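You operate a simulated robot arm through the tools that you are given. There is no shell and no other tool. Be economical: measure what you need, move in short steps, check, and stop when the job is done.

Carry out the task below with a simulated two-armed robot. There is one attempt and no reset: what you move stays moved.

## Task
Fetch the teal mug from the back of the crimp bench and set it on the brown bench. Then take the purple leash from the top of the wall ledge and leave it on the top of the low shelving. Then fetch the webbing roll from the top of the big counter and set it in the jornavel letter hole. Then put the spool from the packing table in the glenstro parcel hole. Do these in the order given. Set down upright: mug, spool.

Only the result counts: the job must be done as asked and must still hold three seconds after the hand-in. Knocking over, shifting, dropping, spilling or breaking anything else fails it.

## Robot
Two 7-joint arms with fingered hands on one trunk, on a base that drives. Base frame: it is fixed to the floor where the robot stands at the start and does not move with it; the origin is under the middle of the robot, x ahead of it, y to its left, z up. Units: mm, rad, N and s.
The left shoulder is at the start at [70, 153, 1047], the right one opposite. Places, roughly: Glenstro parcel hole [5900, 3500, 1200]; Jornavel letter hole [5900, 3800, 1000]; brown bench [3100, 200, 800]; leash [-1250, 2750, 1000]; spool (6x6x7 cm) [3200, 4500, 800]; top of the low shelving [-1200, 3400, 800]; webbing roll [1000, 4250, 500]. Payload 3.9 kg a hand.
Tool frame (each hand has its own): the origin (TCP) lies between the finger pads and is the grasp point; the fingertips stand 30 mm ahead of it; z points along the fingers, y is the line along which they close. Largest opening 104 mm; the body of the gripper starts 35 mm behind the TCP. The gripper is a hand of 4 fingers: y runs from the thumb to the fingers, the wrist lies at [-17, -104, -178] in the tool frame.
Orientation is that of the tool frame in the base frame, as a unit quaternion [w, x, y, z]. With the fingers straight down and the wrist toward the robot, the tool's x, y and z point along [0, 1, 0], [1, 0, 0] and [0, 0, -1] of the base frame.

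## Interface
- The arms move only by the tool apply_moves. It takes "left_increments", "right_increments" or both (then of equal length, played together; a hand with none holds still); each is a list of rows, each a list of 6 numbers: the shift along the tool's x, y, z in cm, then the turn, a rotation vector about the tool's x, y, z in rad. In form: [[tx, ty, tz, rx, ry, rz], ...]. A call has 1 to 8 rows; each row is the pose to reach, as a shift and turn from the pose commanded when the call began, along the tool's axes at that moment. A row lasts 0.2 s, in which the tool goes at most 50 mm and 0.15 rad; a call with a longer step from one row to the next is refused whole. Where a pose cannot be reached the arm comes as near as it can. A force on the tool above 40 N (or 10 N above the force at the start of the call, whichever is more), or a blocked arm, ends the call early, and 0.2 s more pass. In this call time passes only in rows, and 0.2 s behind the last. It gives the time, the measured TCP pose, the force on the tool (base axes), the opening and the grip force at its end, in the units of the frame above (readings bear some noise), with the torque about the TCP (base axes, N m) and any sound that the robot's microphone picked up.
- Cameras (640 x 400 px; columns grow to the right, rows downward): "scene" is now at [117.4, -45.4, 1277.3]; the picture's right is [-0.48, -0.88, -0.00], its down [-0.49, 0.27, -0.83] and it looks along [0.73, -0.40, -0.56] (base axes); focal length 254 px, centre (320, 200). "left" rides on the left gripper at [-66, -90, -126] in its tool frame; the picture's right is [-0.78, -0.30, 0.56], its down [0.57, -0.70, 0.42] and it looks along [0.27, 0.65, 0.71] (tool axes); focal length 275 px, centre (320, 200). "right" rides on the right gripper at [66, -90, -126] in its tool frame; the picture's right is [-0.78, 0.30, -0.56], its down [-0.57, -0.70, 0.42] and it looks along [-0.26, 0.65, 0.71] (tool axes); focal length 275 px, centre (320, 200). There is no depth. A picture from a camera that has moved, and an enlarged one, comes with that camera's place and axes in the base frame and with its lens. The place of the scene camera against the robot may be out by one fixed shift of up to 12 mm in any direction.
- snapshot(camera): a new picture of that camera. It takes no simulated time.
- raise_lower(by): slides the trunk up (or, below 0, down) by that many mm; the arms and the scene camera ride with it, the base frame stays. It gives what a move gives, with no picture.
- roll_base(legs): drives the robot by 1 to 6 legs, each [ahead, turn to the left] in mm and rad, along the robot's own axes; the way and the turn of a leg run together, so that a leg with both is an arc; at most 1500 mm and 3.142 rad a leg. The arms and the cameras ride along, it lands a little off, and it stops where it bumps. It gives what a move gives.
- finger_targets(index, middle, ring, thumb_bend, thumb_turn, hand): sets how far each is bent, from 0 (flat) to 1 (curled in); at 0.3 the hand is open as for a grip, at 0.7 the pads meet at the TCP. One left out holds its place. A second passes; each finger stops where it meets its share of the squeeze, and holds until it gets a number again. It is the only way to open and close the hand. It gives what a move gives, with no picture; readings hold the bend of each and the force on the fingers (four entries, about 0 where the hand has none), thumb and palm. thumb_turn goes from beside the hand (0) to across from the fingers (1), as for a grip.
- turn_head(pan, tilt): turns the head with the scene camera to pan (to the left, within 1.501 rad either way) and tilt (down, from -0.506 to 1.204), counted from straight ahead of the robot. It gives what a move gives.
- zoom(camera, box): a new picture of the part [left, top, right, bottom] of that camera's present view, enlarged. It takes no simulated time.
- sign_off(): hands the job in; it is judged then, once.

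Go step by step. Nothing tells you exact positions but the pictures and the camera data: compare them with the known pose of the tool, close in by small moves and look again before you grip or let go. The budget is 165 turns and 122 pictures, counting those below and the enlarged ones. Unless the task says otherwise, let go and move clear before handing in, and close with one line.

The tools are called after ">>>" as a command line: name --argument value ..., lists and objects as JSON in quotes. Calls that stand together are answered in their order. apply_moves: Moves the arms, as the interface text tells. Its arguments: {"type":"object","properties":{"left_increments":{"type":"array"},"right_increments":{"type":"array"}},"required":[]} The other tools are called the same way: raise_lower (by) slides the trunk up or down; finger_targets (index, middle, ring, thumb_bend, thumb_turn, hand) moves the fingers one by one; roll_base (legs) drives the base; turn_head (pan, tilt) turns the head that bears the scene camera; snapshot (camera) takes a picture; zoom (camera, box) takes an enlarged picture of a part of a camera's view; sign_off () hands the job in.

At the start:

```text
t: 0.0
left_tool_pos: [605.4, -27.5, 1032.4]
left_tcp_rot: [0.0, 0.707, 0.707, -0.001]
left_ft_force: [-0.1, -0.2, -0.3]
left_wrist_torque: [-0.03, -0.02, 0.01]
left_finger_gap: 103.8
left_grip_force: 0.1
left_shape: jaw
left_bend: [0.3, 0.3, 0.3, 0.3, 0.97]
left_finger forces: [0.1, 0.1, 0.0, 0.0, 0.1, 0.1]
right_tool_pos: [342.7, -500.3, 1079.9]
right_tcp_rot: [-0.001, 0.707, 0.708, 0.0]
right_ft_force: [0.0, 0.1, 0.4]
right_wrist_torque: [-0.01, 0.03, 0.02]
right_finger_gap: 103.9
right_grip_force: 0.2
right_shape: jaw
right_bend: [0.3, 0.3, 0.3, 0.3, 0.97]
right_finger forces: [0.1, 0.1, 0.1, 0.1, 0.0, 0.0]
trunk travel left (down, up): [-500.0, 440.0]
robot x, y, heading: [-1.7, 0.3, 0.003]
head pan, tilt: [-0.501, 0.595]
```

scene: 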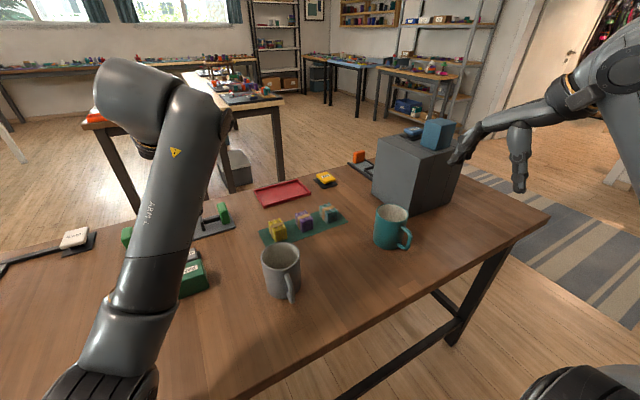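
right: 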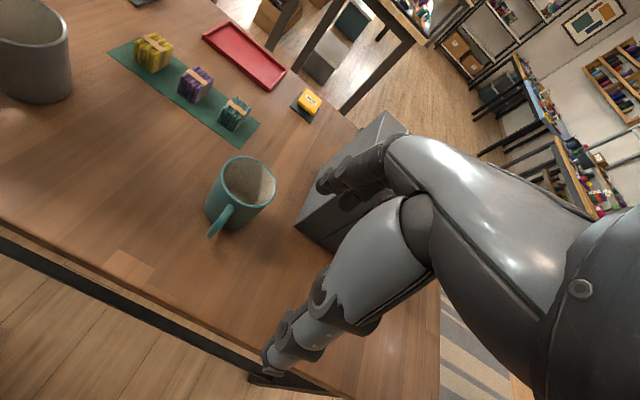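
left: 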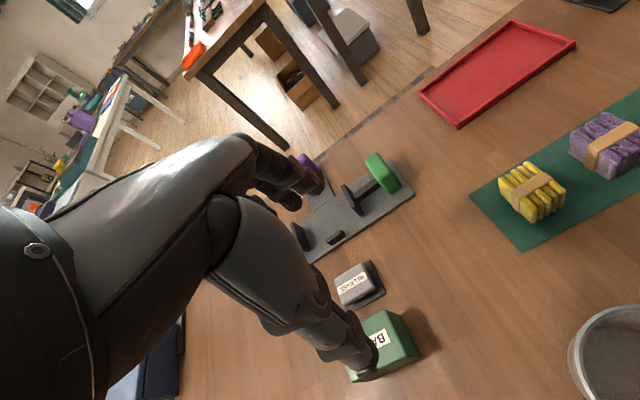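

The teal mug appears near (610, -615) on the bench ahead, beside a grey mug. I'll look closer at the mug and survey the bench before moving.

>>> zoom --camera "scene" --box '[220, 120, 480, 300]'

>>> zoom --camera "right" --box '[160, 120, 360, 260]'

>>> zoom --camera "scene" --box '[180, 0, 500, 140]'

```text
2.22 times, centred on (350, 210) of scene
camera zoom: at [117.4, -45.4, 1277.3], right [-0.48, -0.88, 0.0], down [-0.49, 0.27, -0.83], along [0.73, -0.4, -0.56], focal length 565 px, centre (253, 178)
```

zoom: 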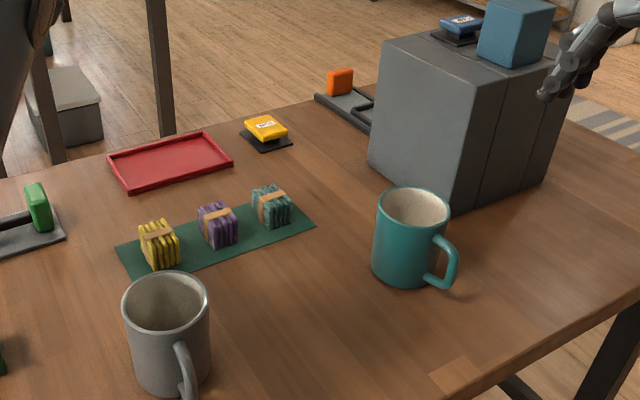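

```text
2.86 times, centred on (260, 190) of right
camera zoom: at [253.2, -432.8, 1204.6], right [0.3, -0.78, 0.56], down [-0.7, -0.57, -0.42], along [0.65, -0.26, -0.71], focal length 786 px, centre (491, 229)
```

zoom: 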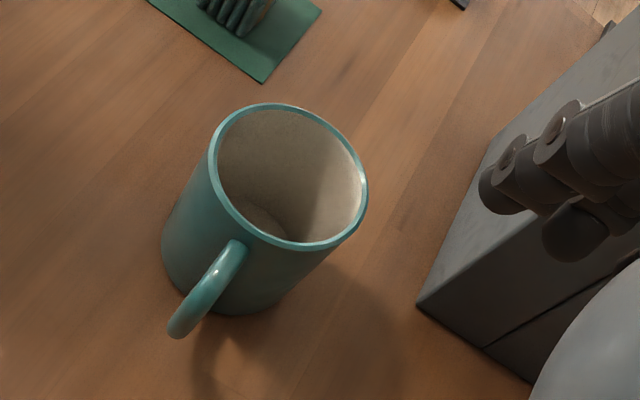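

```text
2.00 times, centred on (340, 70) of scene
camera zoom: at [117.4, -45.4, 1277.3], right [-0.48, -0.88, 0.0], down [-0.49, 0.27, -0.83], along [0.73, -0.4, -0.56], focal length 509 px, centre (280, 460)
```

zoom: 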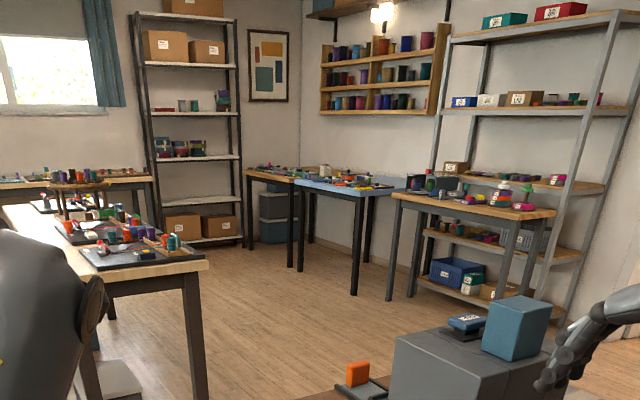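

The mug is empty. Triangulating puts its rim near (468, -440, 910), so the bench top is around z 815, and the handle points toward the robot. I'll turn the right hand so it closes across the handle, above the mug.

>>> apply_moves --right_increments '[[0.75, 1.5, 0, 0, 0, 0.14], [1.5, 3, 0, 0, 0, 0.28], [2.25, 4.5, 0, 0, 0, 0.42], [3, 6, 0, 0, 0, 0.56], [3.75, 7.5, 0, 0, 0, 0.7], [4.5, 9, 0, 0, 0, 0.84], [5.2, 10.7, 0, 0, 0, 0.98], [6, 12.5, 0, 0, 0, 1.12]]'

>>> snapshot --camera "right"

>>> snapshot --camera "scene"

```text
t: 1.8
left_tool_pos: [606.5, -25.1, 1032.0]
left_tcp_rot: [0.001, 0.707, 0.707, -0.001]
left_ft_force: [0.5, 0.0, 0.1]
left_wrist_torque: [-0.02, -0.02, 0.01]
left_finger_gap: 103.5
left_grip_force: 0.1
left_shape: jaw
left_bend: [0.3, 0.3, 0.3, 0.3, 0.97]
left_finger forces: [0.0, 0.0, 0.0, 0.1, 0.0, 0.1]
right_tool_pos: [467.0, -438.8, 1081.8]
right_tcp_rot: [0.001, 0.975, 0.222, -0.001]
right_ft_force: [0.7, 0.0, 0.1]
right_wrist_torque: [-0.03, 0.03, 0.01]
right_finger_gap: 103.7
right_grip_force: 0.1
right_shape: jaw
right_bend: [0.3, 0.3, 0.3, 0.3, 0.97]
right_finger forces: [0.0, 0.0, 0.0, 0.1, 0.1, 0.0]
trunk travel left (down, up): [-500.0, 440.0]
robot x, y, heading: [2.4, -0.8, 0.003]
head pan, tilt: [-0.501, 0.595]
```

```text
115 pictures are left
camera right: at [488.1, -329.1, 1206.3], right [-0.57, -0.6, 0.56], down [-0.82, 0.38, -0.42], along [0.04, -0.7, -0.71], focal length 275 px, centre (320, 200)
```

right: 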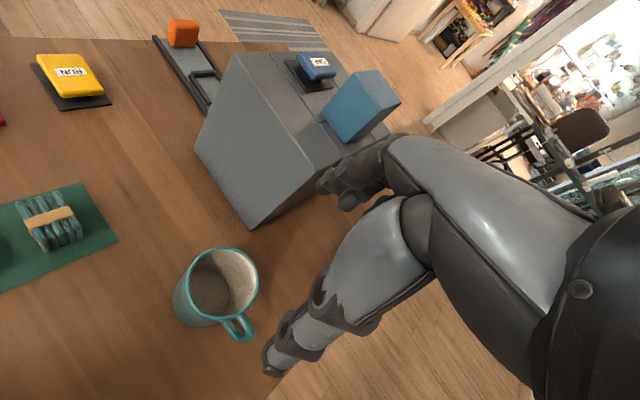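

```text
114 pictures are left
camera scene: at [117.5, -43.3, 1277.3], right [-0.48, -0.88, 0.0], down [-0.49, 0.27, -0.83], along [0.73, -0.4, -0.56], focal length 254 px, centre (320, 200)
```

scene: 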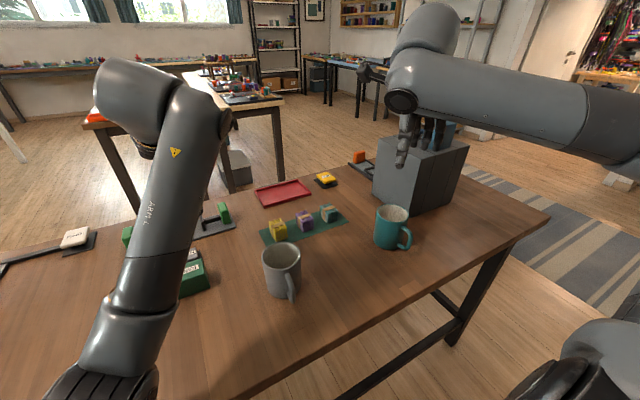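

The fix is refined to a rim centre of about (486, -441, 893), and the scene camera is off by roughly 10 mm. I'll go to just above the rim and look.

>>> apply_moves --right_increments '[[1.6, 1.0, 4, 0, 0, 0], [1.6, 1.0, 8, 0, 0, 0], [1.6, 1.0, 12, 0, 0, 0]]'

>>> snapshot --camera "right"

>>> zoom --camera "scene" --box '[300, 100, 500, 260]'

```text
t: 2.6
left_tool_pos: [606.4, -28.5, 1031.3]
left_tcp_rot: [-0.001, 0.707, 0.707, 0.0]
left_ft_force: [0.8, -0.1, -0.1]
left_wrist_torque: [-0.01, 0.01, -0.02]
left_finger_gap: 103.6
left_grip_force: 0.1
left_shape: jaw
left_bend: [0.3, 0.3, 0.3, 0.3, 0.97]
left_finger forces: [0.0, 0.0, 0.0, 0.0, 0.0, 0.0]
right_tool_pos: [486.9, -447.0, 956.8]
right_tcp_rot: [0.0, 0.975, 0.224, 0.002]
right_ft_force: [1.1, -0.3, -0.1]
right_wrist_torque: [-0.02, 0.0, -0.01]
right_finger_gap: 103.7
right_grip_force: 0.1
right_shape: jaw
right_bend: [0.3, 0.3, 0.3, 0.3, 0.97]
right_finger forces: [0.1, 0.0, 0.0, 0.0, 0.0, 0.0]
trunk travel left (down, up): [-500.0, 440.0]
robot x, y, heading: [2.1, 0.8, -0.006]
head pan, tilt: [-0.501, 0.595]
```

```text
113 pictures are left
camera right: at [507.7, -335.7, 1083.5], right [-0.57, -0.6, 0.56], down [-0.82, 0.38, -0.42], along [0.04, -0.7, -0.71], focal length 275 px, centre (320, 200)
```

right: 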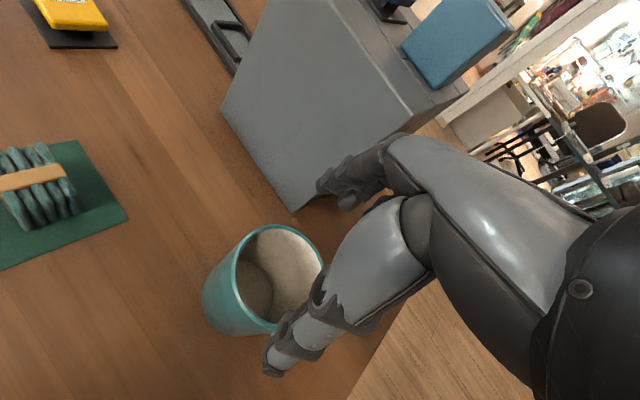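

```text
2.50 times, centred on (400, 180) of scene
camera zoom: at [118.0, -45.7, 1277.2], right [-0.48, -0.88, 0.0], down [-0.49, 0.27, -0.83], along [0.73, -0.4, -0.56], focal length 636 px, centre (120, 250)
```

zoom: 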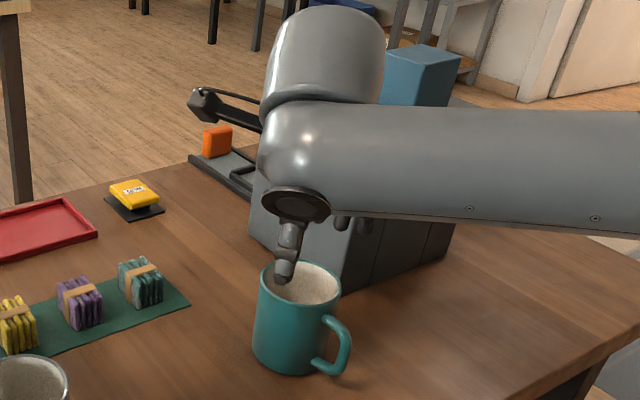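

The rim is at about (485, -439, 893), so the hand needs to shift about 8 mm toward the left. I'll correct that and descend around the mug in steps, watching the force.

>>> apply_moves --right_increments '[[0.2, -0.8, 0, 0, 0, 0], [0.2, -0.8, 2, 0, 0, 0], [0.2, -0.8, 4, 0, 0, 0]]'

>>> zoom --camera "scene" --box '[300, 100, 500, 260]'

>>> snapshot --camera "right"

```text
t: 3.4
left_tool_pos: [605.4, -26.7, 1030.2]
left_tcp_rot: [0.0, 0.707, 0.707, 0.0]
left_ft_force: [0.4, 0.2, -0.2]
left_wrist_torque: [0.01, 0.0, 0.0]
left_finger_gap: 103.6
left_grip_force: 0.1
left_shape: jaw
left_bend: [0.3, 0.3, 0.3, 0.3, 0.97]
left_finger forces: [0.0, 0.0, 0.0, 0.1, 0.1, 0.1]
right_tool_pos: [485.2, -436.8, 918.8]
right_tcp_rot: [0.0, 0.975, 0.223, 0.0]
right_ft_force: [-0.3, -0.2, 1.8]
right_wrist_torque: [0.04, -0.01, -0.01]
right_finger_gap: 103.6
right_grip_force: 0.0
right_shape: jaw
right_bend: [0.3, 0.3, 0.3, 0.3, 0.97]
right_finger forces: [0.1, 0.0, 0.0, 0.1, 0.1, 0.1]
trunk travel left (down, up): [-500.0, 440.0]
robot x, y, heading: [-0.3, -0.2, 0.001]
head pan, tilt: [-0.501, 0.595]
```

```text
2.50 times, centred on (400, 180) of scene
camera zoom: at [117.6, -45.6, 1277.3], right [-0.48, -0.88, 0.0], down [-0.49, 0.27, -0.83], along [0.73, -0.4, -0.56], focal length 636 px, centre (120, 250)
```

zoom: 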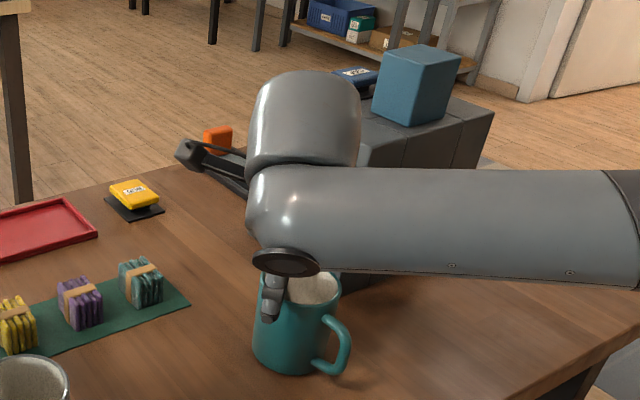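

```text
110 pictures are left
camera right: at [505.8, -325.4, 1043.9], right [-0.57, -0.6, 0.56], down [-0.82, 0.38, -0.42], along [0.04, -0.7, -0.71], focal length 275 px, centre (320, 200)
```

right: 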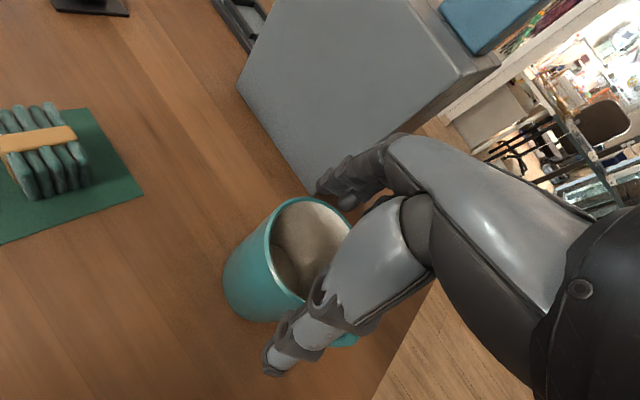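

The thumb and fingers straddle the rim with no contact force. I'll lower 4.5 cm slowly.

>>> apply_moves --right_increments '[[0, 0, 1, 0, 0, 0], [0, 0, 2, 0, 0, 0], [0, 0, 3, 0, 0, 0], [0, 0, 4, 0, 0, 0], [0, 0, 4.7, 0, 0, 0]]'

>>> zoom --camera "scene" --box '[300, 100, 500, 260]'

```text
t: 4.6
left_tool_pos: [606.1, -27.3, 1032.1]
left_tcp_rot: [0.0, 0.707, 0.707, 0.0]
left_ft_force: [-1.4, -0.6, -1.0]
left_wrist_torque: [-0.01, 0.01, 0.0]
left_finger_gap: 103.6
left_grip_force: 0.1
left_shape: jaw
left_bend: [0.3, 0.3, 0.3, 0.3, 0.97]
left_finger forces: [0.0, 0.0, 0.0, 0.0, 0.0, 0.0]
right_tool_pos: [486.4, -432.9, 871.7]
right_tcp_rot: [0.0, 0.974, 0.224, -0.001]
right_ft_force: [0.6, -0.1, 6.8]
right_wrist_torque: [-0.04, -0.02, 0.03]
right_finger_gap: 103.9
right_grip_force: 0.1
right_shape: jaw
right_bend: [0.29, 0.3, 0.3, 0.3, 0.97]
right_finger forces: [3.3, 0.1, 0.0, 0.0, 2.5, 0.0]
trunk travel left (down, up): [-500.0, 440.0]
robot x, y, heading: [-2.3, 3.5, 0.002]
head pan, tilt: [-0.501, 0.595]
```

```text
2.50 times, centred on (400, 180) of scene
camera zoom: at [117.5, -45.3, 1277.2], right [-0.48, -0.88, 0.0], down [-0.49, 0.27, -0.83], along [0.73, -0.4, -0.56], focal length 636 px, centre (120, 250)
```

zoom: 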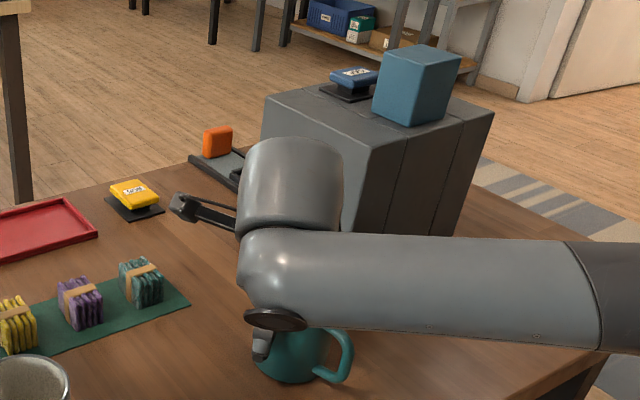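

The hand is around the mug with slight contact on the index finger and thumb. I'll close to grip.

>>> finger_targets --hand "right" --index 0.6 --middle 0.6 --ring 0.6 --thumb_bend 0.6

```text
t: 5.6
left_tool_pos: [606.2, -27.8, 1030.9]
left_tcp_rot: [-0.001, 0.708, 0.707, 0.0]
left_ft_force: [-0.1, -0.3, -0.3]
left_wrist_torque: [-0.01, 0.02, 0.04]
left_finger_gap: 103.8
left_grip_force: 0.0
left_shape: jaw
left_bend: [0.3, 0.3, 0.3, 0.3, 0.97]
left_finger forces: [0.1, 0.0, 0.1, 0.0, 0.0, 0.0]
right_tool_pos: [485.4, -433.4, 873.1]
right_tcp_rot: [0.0, 0.975, 0.223, 0.0]
right_ft_force: [0.4, -2.7, 1.9]
right_wrist_torque: [-0.35, -0.06, 0.04]
right_finger_gap: 78.7
right_grip_force: 30.3
right_shape: fingers
right_bend: [0.31, 0.44, 0.48, 0.53, 0.96]
right_finger forces: [17.1, 6.8, 7.5, 0.0, 28.9, 0.0]
trunk travel left (down, up): [-500.0, 440.0]
robot x, y, heading: [2.1, -1.1, -0.002]
head pan, tilt: [-0.501, 0.595]
```

The grip is 30 N at a 79 mm gap, which matches the mug's width. I'll lift and check.

>>> apply_moves --right_increments '[[0, 0, -2, 0, 0, 0], [0, 0, -5, 0, 0, 0], [0, 0, -9, 0, 0, 0], [0, 0, -13, 0, 0, 0], [0, 0, -17, 0, 0, 0]]'

>>> snapshot --camera "scene"

>>> snapshot --camera "right"

```text
t: 6.8
left_tool_pos: [605.7, -27.1, 1031.1]
left_tcp_rot: [0.0, 0.707, 0.707, 0.0]
left_ft_force: [0.4, 0.9, 0.0]
left_wrist_torque: [0.01, 0.02, 0.02]
left_finger_gap: 103.8
left_grip_force: 0.0
left_shape: jaw
left_bend: [0.3, 0.3, 0.3, 0.3, 0.97]
left_finger forces: [0.1, 0.0, 0.1, 0.0, 0.0, 0.1]
right_tool_pos: [482.3, -436.2, 1041.8]
right_tcp_rot: [0.0, 0.975, 0.224, 0.0]
right_ft_force: [-0.6, -0.1, -3.3]
right_wrist_torque: [0.06, -0.03, -0.01]
right_finger_gap: 78.6
right_grip_force: 27.9
right_shape: fingers
right_bend: [0.31, 0.44, 0.48, 0.53, 0.95]
right_finger forces: [13.7, 6.5, 7.2, 0.0, 28.7, 0.0]
trunk travel left (down, up): [-500.0, 440.0]
robot x, y, heading: [-3.2, 0.5, -0.005]
head pan, tilt: [-0.501, 0.595]
```

```text
108 pictures are left
camera scene: at [117.6, -45.0, 1277.2], right [-0.48, -0.88, 0.0], down [-0.49, 0.27, -0.83], along [0.73, -0.4, -0.56], focal length 254 px, centre (320, 200)
```

scene: 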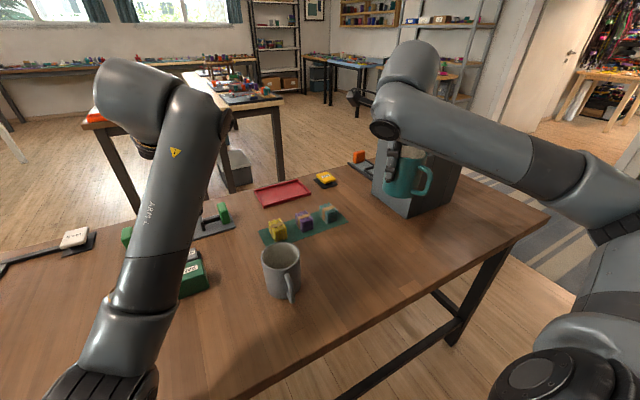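

```text
107 pictures are left
camera right: at [501.8, -323.7, 1166.4], right [-0.57, -0.6, 0.56], down [-0.82, 0.38, -0.42], along [0.04, -0.7, -0.71], focal length 275 px, centre (320, 200)
```

right: 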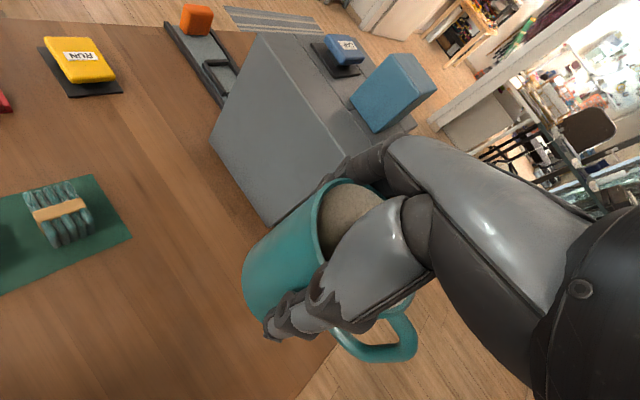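

The mug is held upright. I'll survey the surroundings for a driving route to the brown bench.

>>> turn_head --pan 0.0 --tilt 0.3

>>> snapshot --camera "scene"

>>> turn_head --pan 1.2 --tilt 0.4

>>> snapshot --camera "scene"

>>> turn_head --pan -1.2 --tilt 0.4

>>> snapshot --camera "scene"

```text
t: 7.7
left_tool_pos: [605.9, -26.9, 1031.2]
left_tcp_rot: [0.0, 0.707, 0.707, 0.0]
left_ft_force: [-0.6, 0.6, 0.9]
left_wrist_torque: [0.03, 0.03, 0.01]
left_finger_gap: 103.8
left_grip_force: 0.1
left_shape: jaw
left_bend: [0.3, 0.3, 0.3, 0.3, 0.97]
left_finger forces: [0.0, 0.0, 0.0, 0.0, 0.1, 0.0]
right_tool_pos: [481.9, -436.2, 1040.4]
right_tcp_rot: [-0.001, 0.975, 0.223, 0.001]
right_ft_force: [0.3, -0.4, -3.2]
right_wrist_torque: [0.01, -0.05, 0.0]
right_finger_gap: 79.0
right_grip_force: 28.2
right_shape: fingers
right_bend: [0.31, 0.44, 0.48, 0.53, 0.95]
right_finger forces: [13.7, 6.5, 7.1, 0.0, 28.5, 0.0]
trunk travel left (down, up): [-500.0, 440.0]
robot x, y, heading: [-3.3, -0.6, -0.002]
head pan, tilt: [0.0, 0.3]
```

```text
106 pictures are left
camera scene: at [133.5, -3.2, 1304.3], right [0.0, -1.0, 0.0], down [-0.3, 0.0, -0.95], along [0.95, 0.0, -0.3], focal length 254 px, centre (320, 200)
```

scene: 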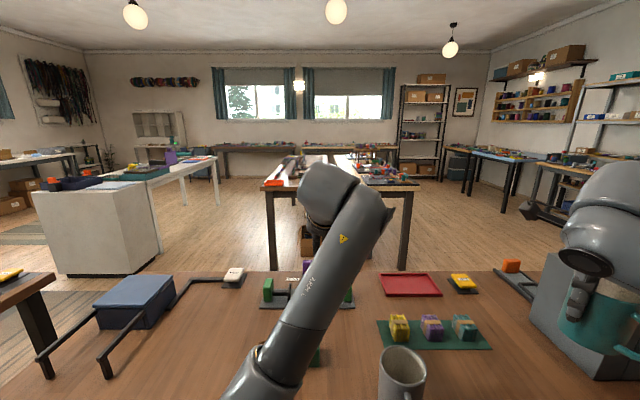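

```text
t: 9.1
left_tool_pos: [606.7, -29.0, 1030.7]
left_tcp_rot: [0.0, 0.707, 0.707, 0.0]
left_ft_force: [-0.3, -0.1, -0.5]
left_wrist_torque: [-0.01, -0.01, -0.04]
left_finger_gap: 103.8
left_grip_force: 0.0
left_shape: jaw
left_bend: [0.3, 0.3, 0.3, 0.3, 0.97]
left_finger forces: [0.0, 0.0, 0.0, 0.0, 0.0, 0.0]
right_tool_pos: [481.2, -435.3, 1039.9]
right_tcp_rot: [0.0, 0.975, 0.224, 0.0]
right_ft_force: [-0.5, 0.3, -2.5]
right_wrist_torque: [-0.01, -0.02, 0.01]
right_finger_gap: 78.7
right_grip_force: 27.9
right_shape: fingers
right_bend: [0.31, 0.44, 0.48, 0.53, 0.95]
right_finger forces: [13.7, 6.5, 7.2, 0.0, 28.6, 0.1]
trunk travel left (down, up): [-500.0, 440.0]
robot x, y, heading: [-1.3, 2.3, 0.004]
head pan, tilt: [1.201, 0.4]
```

```text
105 pictures are left
camera scene: at [73.7, 83.1, 1295.1], right [0.93, -0.36, 0.0], down [-0.14, -0.36, -0.92], along [0.33, 0.86, -0.39], focal length 254 px, centre (320, 200)
```

scene: 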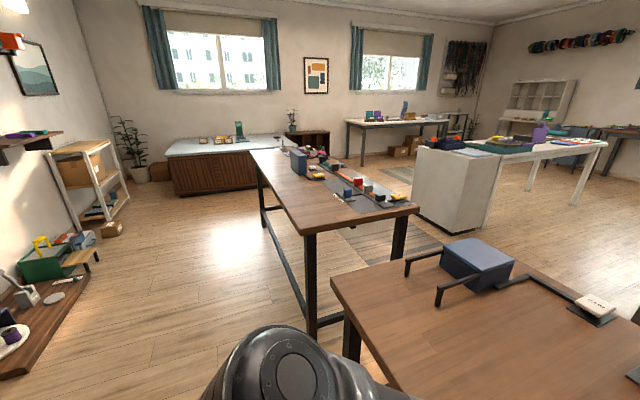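

```text
t: 11.3
left_tool_pos: [605.8, -26.6, 1031.1]
left_tcp_rot: [0.0, 0.707, 0.707, 0.001]
left_ft_force: [-0.6, -0.2, 0.5]
left_wrist_torque: [-0.01, -0.03, 0.0]
left_finger_gap: 103.7
left_grip_force: 0.2
left_shape: jaw
left_bend: [0.3, 0.3, 0.3, 0.3, 0.97]
left_finger forces: [0.0, 0.1, 0.0, 0.1, 0.1, 0.1]
right_tool_pos: [482.5, -435.5, 1040.0]
right_tcp_rot: [-0.001, 0.975, 0.223, 0.001]
right_ft_force: [-0.8, -0.1, -3.2]
right_wrist_torque: [0.01, -0.07, 0.0]
right_finger_gap: 78.7
right_grip_force: 28.0
right_shape: fingers
right_bend: [0.31, 0.44, 0.48, 0.53, 0.95]
right_finger forces: [13.8, 6.5, 7.3, 0.1, 28.4, 0.0]
trunk travel left (down, up): [-500.0, 440.0]
robot x, y, heading: [2.0, 0.2, 0.002]
head pan, tilt: [-1.201, 0.4]
```

```text
104 pictures are left
camera scene: at [73.7, -89.5, 1295.0], right [-0.93, -0.36, 0.0], down [-0.14, 0.36, -0.92], along [0.33, -0.86, -0.39], focal length 254 px, centre (320, 200)
```

scene: 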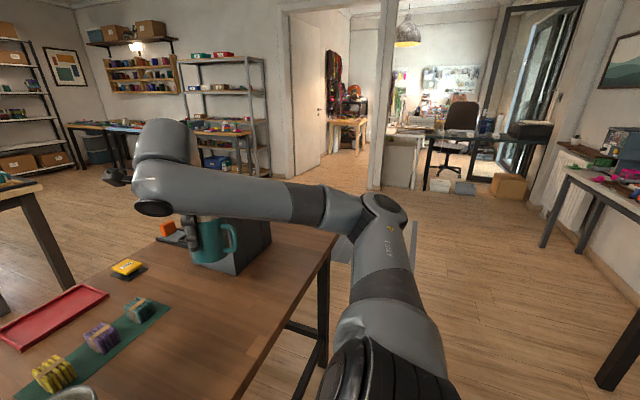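

Layout so far: the crimp bench spans x 320..900 and y -965..626. The brown bench runs ahead from about x 2060. I'll go around the right end, so I'm checking behind before backing up.

>>> turn_head --pan -1.5 --tilt 0.6

>>> snapshot --camera "scene"

>>> turn_head --pan 1.5 --tilt 0.6

>>> snapshot --camera "scene"

```text
t: 12.1
left_tool_pos: [607.0, -27.8, 1031.6]
left_tcp_rot: [-0.001, 0.707, 0.707, 0.0]
left_ft_force: [0.1, 0.4, -0.6]
left_wrist_torque: [-0.01, -0.01, 0.0]
left_finger_gap: 103.8
left_grip_force: 0.1
left_shape: jaw
left_bend: [0.3, 0.3, 0.3, 0.3, 0.97]
left_finger forces: [0.0, 0.0, 0.0, 0.0, 0.1, 0.0]
right_tool_pos: [482.0, -434.9, 1040.6]
right_tcp_rot: [0.0, 0.975, 0.223, 0.0]
right_ft_force: [-0.1, 0.3, -2.8]
right_wrist_torque: [-0.01, -0.08, 0.0]
right_finger_gap: 78.6
right_grip_force: 27.8
right_shape: fingers
right_bend: [0.31, 0.44, 0.48, 0.53, 0.95]
right_finger forces: [13.6, 6.6, 7.2, 0.0, 28.5, 0.1]
trunk travel left (down, up): [-500.0, 440.0]
robot x, y, heading: [3.0, 1.9, -0.002]
head pan, tilt: [-1.499, 0.6]
```

```text
103 pictures are left
camera scene: at [46.6, -91.3, 1276.9], right [-1.0, -0.07, 0.0], down [-0.04, 0.56, -0.83], along [0.06, -0.82, -0.56], focal length 254 px, centre (320, 200)
```

scene: 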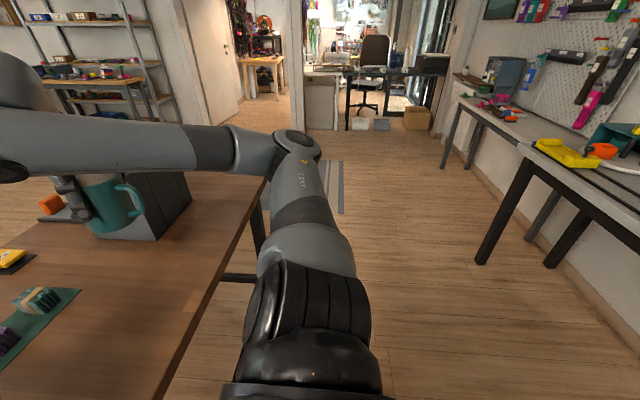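

```text
t: 14.7
left_tool_pos: [605.0, -27.8, 1031.4]
left_tcp_rot: [0.0, 0.707, 0.707, 0.001]
left_ft_force: [0.4, -0.3, -0.4]
left_wrist_torque: [0.0, -0.02, 0.02]
left_finger_gap: 103.9
left_grip_force: 0.0
left_shape: jaw
left_bend: [0.3, 0.3, 0.3, 0.3, 0.97]
left_finger forces: [0.1, 0.0, 0.0, 0.0, 0.0, 0.1]
right_tool_pos: [481.2, -436.5, 1041.3]
right_tcp_rot: [0.0, 0.975, 0.223, 0.001]
right_ft_force: [-0.8, -0.3, -3.1]
right_wrist_torque: [-0.01, -0.04, 0.04]
right_finger_gap: 78.6
right_grip_force: 27.7
right_shape: fingers
right_bend: [0.31, 0.44, 0.48, 0.53, 0.95]
right_finger forces: [13.6, 6.4, 7.2, 0.1, 28.5, 0.1]
trunk travel left (down, up): [-500.0, 440.0]
robot x, y, heading: [-0.0, -0.7, -0.005]
head pan, tilt: [1.499, 0.6]
```

```text
102 pictures are left
camera scene: at [46.5, 85.0, 1276.9], right [1.0, -0.07, 0.0], down [-0.04, -0.56, -0.83], along [0.06, 0.82, -0.56], focal length 254 px, centre (320, 200)
```

scene: 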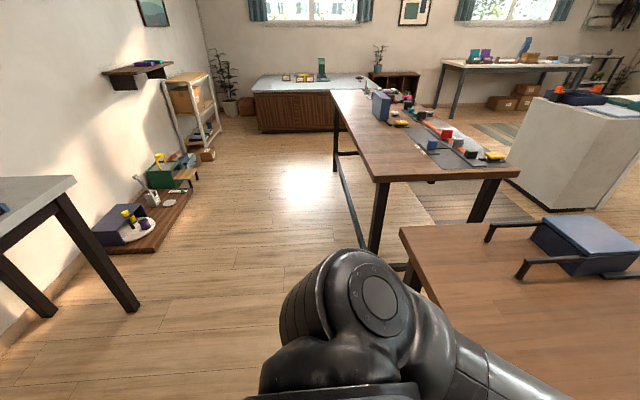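

Behind me the wall tables start at about x -930, so I can back up roughly 370 mm. I'll bring the mug in closer, then drive around the right end of the crimp bench.

>>> apply_moves --right_increments '[[1, -3.6, 0, 0, 0, 0], [2, -7.2, 0, 0, 0, 0], [3, -10.8, 0, 0, 0, 0], [4, -14.4, 0, 0, 0, 0], [5, -18, 0, 0, 0, 0]]'

>>> roll_base --legs '[[-370, 0], [0, -1.571], [1480, 0], [0, 1.571]]'

>>> turn_head --pan 0.3 --tilt 0.3

>>> snapshot --camera "scene"

```text
t: 15.9
left_tool_pos: [606.7, -26.3, 1031.5]
left_tcp_rot: [0.0, 0.707, 0.707, -0.001]
left_ft_force: [-0.6, 0.3, 0.1]
left_wrist_torque: [0.01, 0.01, -0.01]
left_finger_gap: 103.6
left_grip_force: 0.0
left_shape: jaw
left_bend: [0.3, 0.3, 0.3, 0.3, 0.97]
left_finger forces: [0.1, 0.1, 0.0, 0.0, 0.1, 0.0]
right_tool_pos: [453.8, -250.3, 1043.9]
right_tcp_rot: [0.0, 0.975, 0.223, -0.001]
right_ft_force: [0.0, 0.2, -3.6]
right_wrist_torque: [0.0, -0.06, -0.01]
right_finger_gap: 78.4
right_grip_force: 27.5
right_shape: fingers
right_bend: [0.31, 0.45, 0.49, 0.54, 0.95]
right_finger forces: [13.4, 6.6, 7.1, 0.1, 27.7, 0.0]
trunk travel left (down, up): [-500.0, 440.0]
robot x, y, heading: [-0.7, 0.9, 0.001]
head pan, tilt: [1.499, 0.6]
```

```text
t: 32.9
left_tool_pos: [287.8, -1541.0, 1029.9]
left_tcp_rot: [0.0, 0.707, 0.707, -0.001]
left_ft_force: [-0.2, -0.8, -0.3]
left_wrist_torque: [0.04, 0.0, -0.05]
left_finger_gap: 103.8
left_grip_force: 0.1
left_shape: jaw
left_bend: [0.3, 0.3, 0.3, 0.3, 0.97]
left_finger forces: [0.0, 0.0, 0.0, 0.1, 0.0, 0.0]
right_tool_pos: [135.1, -1765.4, 1044.9]
right_tcp_rot: [-0.001, 0.975, 0.223, 0.0]
right_ft_force: [0.3, 0.0, -1.6]
right_wrist_torque: [0.04, -0.07, 0.0]
right_finger_gap: 78.3
right_grip_force: 26.0
right_shape: fingers
right_bend: [0.31, 0.45, 0.49, 0.54, 0.95]
right_finger forces: [13.1, 6.3, 7.1, 0.1, 26.8, 0.0]
trunk travel left (down, up): [-500.0, 440.0]
robot x, y, heading: [-322.2, -1513.6, -0.0]
head pan, tilt: [1.499, 0.6]
```

```text
t: 34.2
left_tool_pos: [288.7, -1540.3, 1031.4]
left_tcp_rot: [0.0, 0.707, 0.707, -0.001]
left_ft_force: [-0.2, 0.8, -0.4]
left_wrist_torque: [-0.02, 0.01, -0.01]
left_finger_gap: 104.0
left_grip_force: 0.0
left_shape: jaw
left_bend: [0.3, 0.3, 0.3, 0.3, 0.97]
left_finger forces: [0.0, 0.1, 0.0, 0.0, 0.0, 0.0]
right_tool_pos: [134.8, -1764.3, 1044.4]
right_tcp_rot: [0.0, 0.975, 0.223, 0.0]
right_ft_force: [0.1, 0.3, -3.0]
right_wrist_torque: [0.05, -0.06, 0.03]
right_finger_gap: 78.2
right_grip_force: 26.4
right_shape: fingers
right_bend: [0.31, 0.45, 0.49, 0.54, 0.95]
right_finger forces: [13.1, 6.2, 7.0, 0.0, 26.8, 0.0]
trunk travel left (down, up): [-500.0, 440.0]
robot x, y, heading: [-316.3, -1515.4, -0.005]
head pan, tilt: [0.3, 0.3]
```

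```text
101 pictures are left
camera scene: at [-188.3, -1488.5, 1304.3], right [0.3, -0.95, 0.0], down [-0.28, -0.09, -0.96], along [0.91, 0.28, -0.3], focal length 254 px, centre (320, 200)
```

scene: 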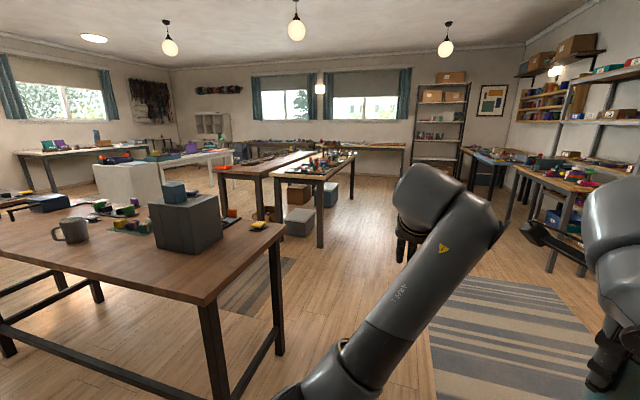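

I now see two benches ahead. The brown one is on the left, centred near y 150, with an orange item on its near corner, and a lighter one is to its right. I'll drive into the aisle between the benches and look again.

>>> roll_base --legs '[[1500, 0], [180, 0], [0, 1.571], [1500, 0]]'

>>> turn_head --pan -1.3 --tilt 0.35

>>> snapshot --camera "scene"

```text
t: 53.6
left_tool_pos: [1348.6, 591.2, 1030.7]
left_tcp_rot: [0.001, -0.009, 1.0, -0.001]
left_ft_force: [0.1, 0.2, -0.1]
left_wrist_torque: [0.02, -0.02, 0.01]
left_finger_gap: 103.7
left_grip_force: 0.1
left_shape: jaw
left_bend: [0.3, 0.3, 0.3, 0.3, 0.97]
left_finger forces: [0.1, 0.1, 0.0, 0.0, 0.0, 0.0]
right_tool_pos: [1576.4, 442.8, 1043.0]
right_tcp_rot: [0.001, 0.523, 0.852, 0.0]
right_ft_force: [-0.7, 0.5, -3.3]
right_wrist_torque: [0.03, 0.0, 0.01]
right_finger_gap: 77.9
right_grip_force: 26.3
right_shape: fingers
right_bend: [0.31, 0.45, 0.49, 0.54, 0.95]
right_finger forces: [13.0, 6.3, 7.0, 0.0, 26.4, 0.0]
trunk travel left (down, up): [-500.0, 440.0]
robot x, y, heading: [1332.0, -13.5, 1.59]
head pan, tilt: [0.3, 0.3]
```

```text
t: 55.2
left_tool_pos: [1348.3, 591.8, 1031.8]
left_tcp_rot: [0.0, -0.01, 1.0, -0.001]
left_ft_force: [-0.3, 0.2, 0.7]
left_wrist_torque: [-0.01, 0.02, 0.02]
left_finger_gap: 104.1
left_grip_force: 0.0
left_shape: jaw
left_bend: [0.3, 0.3, 0.3, 0.3, 0.97]
left_finger forces: [0.0, 0.1, 0.1, 0.0, 0.0, 0.0]
right_tool_pos: [1577.8, 443.0, 1044.0]
right_tcp_rot: [0.0, 0.523, 0.852, -0.001]
right_ft_force: [0.4, -0.1, -2.9]
right_wrist_torque: [0.02, 0.01, 0.03]
right_finger_gap: 77.9
right_grip_force: 26.0
right_shape: fingers
right_bend: [0.31, 0.45, 0.49, 0.54, 0.95]
right_finger forces: [13.1, 6.3, 6.9, 0.0, 26.2, 0.0]
trunk travel left (down, up): [-500.0, 440.0]
robot x, y, heading: [1330.8, -15.9, 1.595]
head pan, tilt: [-1.3, 0.351]
```

```text
100 pictures are left
camera scene: at [1410.7, 59.8, 1299.6], right [0.29, -0.96, 0.0], down [-0.33, -0.1, -0.94], along [0.9, 0.27, -0.34], focal length 254 px, centre (320, 200)
```

scene: 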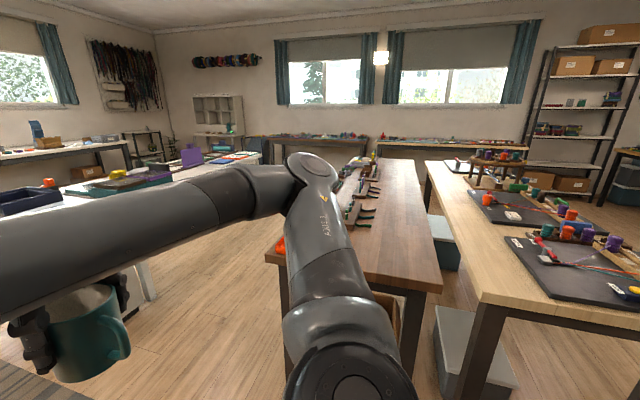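

The brown bench spans y -107..458 from x 2080. Its right side is bare wood, so (2250, 30) looks clear. I'll line up facing it and check from the front.

>>> roll_base --legs '[[240, 0], [0, -1.595]]'

>>> turn_head --pan -0.35 --tilt 0.45

>>> snapshot --camera "scene"

```text
t: 61.0
left_tool_pos: [1932.8, 168.7, 1030.9]
left_tcp_rot: [0.001, 0.723, 0.691, 0.0]
left_ft_force: [-0.4, 0.2, 0.0]
left_wrist_torque: [0.0, 0.01, 0.02]
left_finger_gap: 103.6
left_grip_force: 0.1
left_shape: jaw
left_bend: [0.3, 0.3, 0.3, 0.3, 0.97]
left_finger forces: [0.0, 0.0, 0.0, 0.1, 0.1, 0.0]
right_tool_pos: [1769.5, -48.8, 1045.3]
right_tcp_rot: [0.0, 0.979, 0.202, -0.001]
right_ft_force: [-0.3, 0.0, -2.5]
right_wrist_torque: [0.01, -0.01, -0.01]
right_finger_gap: 77.6
right_grip_force: 26.0
right_shape: fingers
right_bend: [0.32, 0.45, 0.49, 0.54, 0.95]
right_finger forces: [12.8, 6.3, 6.9, 0.0, 25.9, 0.0]
trunk travel left (down, up): [-500.0, 440.0]
robot x, y, heading: [1330.6, 223.1, -0.042]
head pan, tilt: [-1.3, 0.351]
```

```text
t: 62.2
left_tool_pos: [1932.9, 169.0, 1031.0]
left_tcp_rot: [-0.001, 0.722, 0.692, 0.0]
left_ft_force: [0.6, -0.2, 0.2]
left_wrist_torque: [0.0, -0.02, -0.04]
left_finger_gap: 103.6
left_grip_force: 0.1
left_shape: jaw
left_bend: [0.3, 0.3, 0.3, 0.3, 0.97]
left_finger forces: [0.0, 0.1, 0.1, 0.0, 0.1, 0.0]
right_tool_pos: [1768.9, -48.3, 1042.8]
right_tcp_rot: [0.0, 0.979, 0.202, -0.001]
right_ft_force: [-0.3, -0.5, -3.1]
right_wrist_torque: [0.01, -0.04, -0.01]
right_finger_gap: 77.3
right_grip_force: 25.8
right_shape: fingers
right_bend: [0.32, 0.45, 0.49, 0.54, 0.95]
right_finger forces: [12.8, 6.3, 6.9, 0.0, 25.8, 0.0]
trunk travel left (down, up): [-500.0, 440.0]
robot x, y, heading: [1326.2, 221.8, -0.045]
head pan, tilt: [-0.351, 0.45]
```

```text
99 pictures are left
camera scene: at [1453.4, 183.0, 1290.4], right [-0.39, -0.92, 0.0], down [-0.4, 0.17, -0.9], along [0.83, -0.35, -0.44], focal length 254 px, centre (320, 200)
```

scene: 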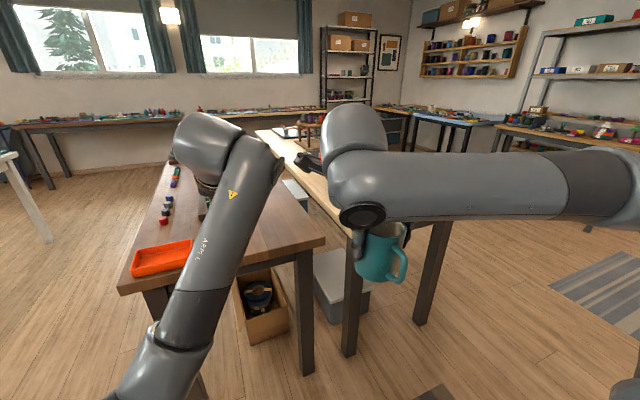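

The front-right of the bench is clear. I'll drive 340 mm ahead and bring the mug over (2215, 0).

>>> roll_base --legs '[[340, 0]]'

>>> snapshot --camera "right"

>>> snapshot --camera "left"

```text
t: 64.3
left_tool_pos: [2259.9, 150.5, 1031.9]
left_tcp_rot: [0.0, 0.725, 0.689, -0.002]
left_ft_force: [0.1, -0.1, 0.2]
left_wrist_torque: [-0.01, 0.0, -0.01]
left_finger_gap: 103.6
left_grip_force: 0.0
left_shape: jaw
left_bend: [0.3, 0.3, 0.3, 0.3, 0.97]
left_finger forces: [0.1, 0.0, 0.0, 0.0, 0.0, 0.0]
right_tool_pos: [2095.8, -66.7, 1044.4]
right_tcp_rot: [0.0, 0.98, 0.199, 0.0]
right_ft_force: [0.4, -0.2, -2.5]
right_wrist_torque: [0.03, -0.06, 0.02]
right_finger_gap: 77.2
right_grip_force: 26.0
right_shape: fingers
right_bend: [0.32, 0.45, 0.49, 0.54, 0.95]
right_finger forces: [12.8, 6.2, 6.9, 0.0, 26.0, 0.1]
trunk travel left (down, up): [-500.0, 440.0]
robot x, y, heading: [1655.0, 208.3, -0.053]
head pan, tilt: [-0.351, 0.45]
```

```text
98 pictures are left
camera right: at [2122.0, 43.5, 1168.9], right [-0.6, -0.58, 0.56], down [-0.8, 0.42, -0.42], along [0.01, -0.7, -0.71], focal length 275 px, centre (320, 200)
```

right: 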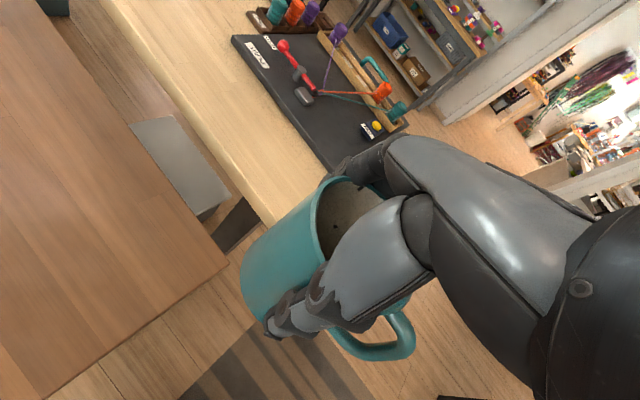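

```text
97 pictures are left
camera left: at [2167.0, 88.7, 1155.9], right [-0.34, -0.76, -0.56], down [-0.67, 0.61, -0.42], along [0.66, 0.23, -0.71], focal length 275 px, centre (320, 200)
```

left: 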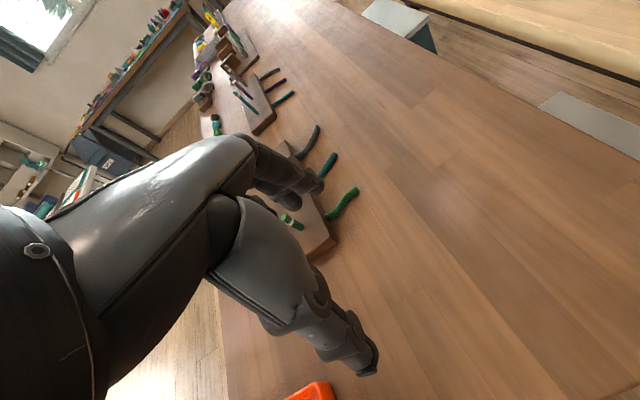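

There's plenty of clear wood. I'll shift the left hand aside and bring the mug over (2215, -25), then partway down.

>>> apply_moves --left_increments '[[3, 0, -2, 0, 0, 0], [6, 0, -4, 0, 0, 0], [9, 0, -6, 0, 0, 0], [12, 0, -8, 0, 0, 0], [12, 0, -8, 0, 0, 0], [12, 0, -8, 0, 0, 0]]' --right_increments '[[4, 0.3, 0, 0, 0, 0], [8, 0.6, 0, 0, 0, 0], [12.6, 0.8, 0, 0, 0, 0], [12.6, 0.8, 5, 0, 0, 0], [12.6, 0.8, 10, 0, 0, 0], [12.6, 0.8, 13, 0, 0, 0]]'

>>> snapshot --camera "scene"

```text
t: 66.0
left_tool_pos: [2278.2, 309.4, 1116.7]
left_tcp_rot: [-0.003, 0.697, 0.717, 0.014]
left_ft_force: [-0.3, 0.6, -0.2]
left_wrist_torque: [-0.02, 0.02, -0.03]
left_finger_gap: 103.4
left_grip_force: 0.0
left_shape: jaw
left_bend: [0.3, 0.3, 0.3, 0.3, 0.97]
left_finger forces: [0.0, 0.1, 0.1, 0.1, 0.0, 0.0]
right_tool_pos: [2213.7, -26.7, 916.9]
right_tcp_rot: [-0.001, 0.98, 0.199, 0.0]
right_ft_force: [-1.1, 0.3, -2.8]
right_wrist_torque: [0.01, -0.05, 0.04]
right_finger_gap: 77.1
right_grip_force: 25.5
right_shape: fingers
right_bend: [0.32, 0.45, 0.49, 0.54, 0.95]
right_finger forces: [12.8, 6.2, 6.9, 0.1, 25.6, 0.0]
trunk travel left (down, up): [-500.0, 440.0]
robot x, y, heading: [1658.8, 206.3, -0.048]
head pan, tilt: [-0.351, 0.45]
stopped in row 6 (left hand): the arm was blocked; the commanded pose is now the measured one
```

```text
96 pictures are left
camera scene: at [1781.2, 167.0, 1290.4], right [-0.39, -0.92, 0.0], down [-0.4, 0.17, -0.9], along [0.83, -0.35, -0.44], focal length 254 px, centre (320, 200)
```

scene: 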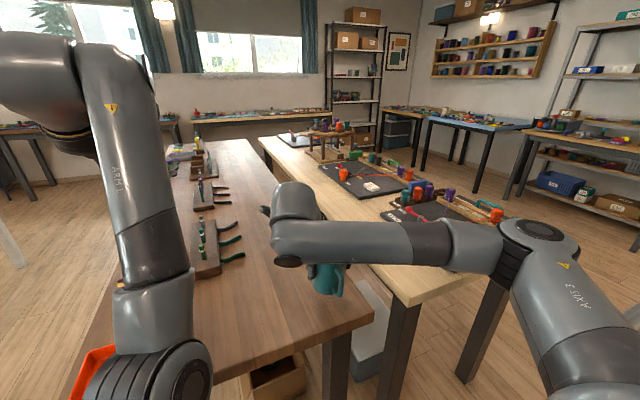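

The mug sits over bare wood. I'll lower it gently until it makes contact.

>>> apply_moves --right_increments '[[0, 0, 2, 0, 0, 0], [0, 0, 3.2, 0, 0, 0], [0, 0, 3.8, 0, 0, 0], [0, 0, 4.3, 0, 0, 0]]'

>>> zoom --camera "scene" --box '[240, 200, 400, 340]'

```text
t: 67.0
left_tool_pos: [2276.8, 309.6, 1116.6]
left_tcp_rot: [-0.002, 0.698, 0.716, 0.014]
left_ft_force: [0.5, 0.4, 0.9]
left_wrist_torque: [-0.03, -0.02, 0.03]
left_finger_gap: 103.7
left_grip_force: 0.1
left_shape: jaw
left_bend: [0.3, 0.3, 0.3, 0.3, 0.97]
left_finger forces: [0.0, 0.0, 0.0, 0.0, 0.0, 0.0]
right_tool_pos: [2214.4, -27.4, 874.0]
right_tcp_rot: [0.001, 0.98, 0.199, 0.002]
right_ft_force: [-0.3, 0.4, -2.3]
right_wrist_torque: [-0.05, -0.02, 0.01]
right_finger_gap: 77.3
right_grip_force: 26.0
right_shape: fingers
right_bend: [0.32, 0.45, 0.49, 0.54, 0.95]
right_finger forces: [12.9, 6.4, 7.1, 0.1, 25.4, 0.0]
trunk travel left (down, up): [-500.0, 440.0]
robot x, y, heading: [1657.1, 209.8, -0.051]
head pan, tilt: [-0.351, 0.45]
```

```text
2.86 times, centred on (320, 270) of scene
camera zoom: at [1781.3, 166.8, 1290.4], right [-0.39, -0.92, 0.0], down [-0.4, 0.17, -0.9], along [0.83, -0.35, -0.44], focal length 727 px, centre (320, 0)
```

zoom: 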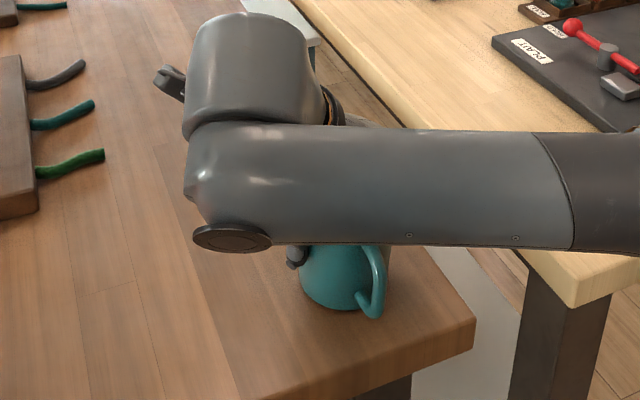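

>>> apply_moves --right_increments '[[0, 0, 0.3, 0, 0, 0], [0, 0, 0.6, 0, 0, 0]]'

```text
t: 67.5
left_tool_pos: [2276.0, 310.6, 1118.3]
left_tcp_rot: [-0.002, 0.697, 0.717, 0.014]
left_ft_force: [0.7, 0.0, -0.1]
left_wrist_torque: [-0.01, 0.0, -0.04]
left_finger_gap: 103.7
left_grip_force: 0.0
left_shape: jaw
left_bend: [0.3, 0.3, 0.3, 0.3, 0.97]
left_finger forces: [0.0, 0.1, 0.0, 0.0, 0.0, 0.0]
right_tool_pos: [2213.9, -26.3, 872.2]
right_tcp_rot: [0.002, 0.98, 0.199, 0.005]
right_ft_force: [5.1, -0.7, 22.3]
right_wrist_torque: [-0.85, 0.05, 0.14]
right_finger_gap: 77.1
right_grip_force: 31.5
right_shape: fingers
right_bend: [0.32, 0.45, 0.49, 0.54, 0.95]
right_finger forces: [19.0, 7.4, 8.6, 0.0, 27.6, 0.0]
trunk travel left (down, up): [-500.0, 440.0]
robot x, y, heading: [1656.9, 211.5, -0.054]
head pan, tilt: [-0.351, 0.45]
```

The mug is in firm contact with the bench. I'll back off a few millimetres to relieve the press, then open.

>>> apply_moves --right_increments '[[0, 0, -0.35, 0, 0, 0]]'

>>> finger_targets --hand "right" --index 0.22 --middle 0.25 --ring 0.25 --thumb_bend 0.25

>>> snapshot --camera "right"

```text
t: 68.0
left_tool_pos: [2276.3, 310.8, 1117.4]
left_tcp_rot: [0.0, 0.697, 0.717, 0.014]
left_ft_force: [0.3, 0.0, -1.4]
left_wrist_torque: [0.01, 0.01, 0.06]
left_finger_gap: 103.6
left_grip_force: 0.1
left_shape: jaw
left_bend: [0.3, 0.3, 0.3, 0.3, 0.97]
left_finger forces: [0.0, 0.1, 0.0, 0.1, 0.1, 0.0]
right_tool_pos: [2213.6, -26.6, 872.3]
right_tcp_rot: [0.001, 0.98, 0.198, 0.004]
right_ft_force: [7.9, 0.2, 20.1]
right_wrist_torque: [-0.72, -0.09, 0.2]
right_finger_gap: 77.3
right_grip_force: 30.3
right_shape: fingers
right_bend: [0.31, 0.45, 0.48, 0.54, 0.95]
right_finger forces: [18.8, 7.3, 7.7, 0.0, 26.9, 0.0]
trunk travel left (down, up): [-500.0, 440.0]
robot x, y, heading: [1654.7, 207.5, -0.057]
head pan, tilt: [-0.351, 0.45]
```

```text
t: 69.0
left_tool_pos: [2278.6, 309.2, 1116.2]
left_tcp_rot: [-0.002, 0.698, 0.716, 0.014]
left_ft_force: [0.3, 0.6, -0.2]
left_wrist_torque: [0.0, 0.0, 0.01]
left_finger_gap: 103.7
left_grip_force: 0.1
left_shape: jaw
left_bend: [0.3, 0.3, 0.3, 0.3, 0.97]
left_finger forces: [0.1, 0.0, 0.1, 0.1, 0.0, 0.0]
right_tool_pos: [2213.3, -27.5, 871.2]
right_tcp_rot: [0.0, 0.98, 0.198, 0.001]
right_ft_force: [0.0, 0.3, 0.4]
right_wrist_torque: [-0.01, 0.01, -0.02]
right_finger_gap: 119.9
right_grip_force: 0.1
right_shape: fingers
right_bend: [0.22, 0.25, 0.25, 0.25, 0.97]
right_finger forces: [0.1, 0.0, 0.0, 0.0, 0.1, 0.0]
trunk travel left (down, up): [-500.0, 440.0]
robot x, y, heading: [1655.7, 213.6, -0.047]
head pan, tilt: [-0.351, 0.45]
```

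```text
94 pictures are left
camera right: at [2238.9, 82.0, 995.6], right [-0.6, -0.57, 0.56], down [-0.8, 0.42, -0.43], along [0.01, -0.7, -0.71], focal length 275 px, centre (320, 200)
```

right: 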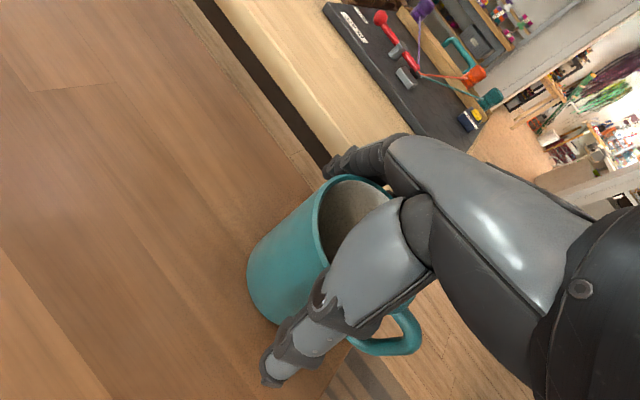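

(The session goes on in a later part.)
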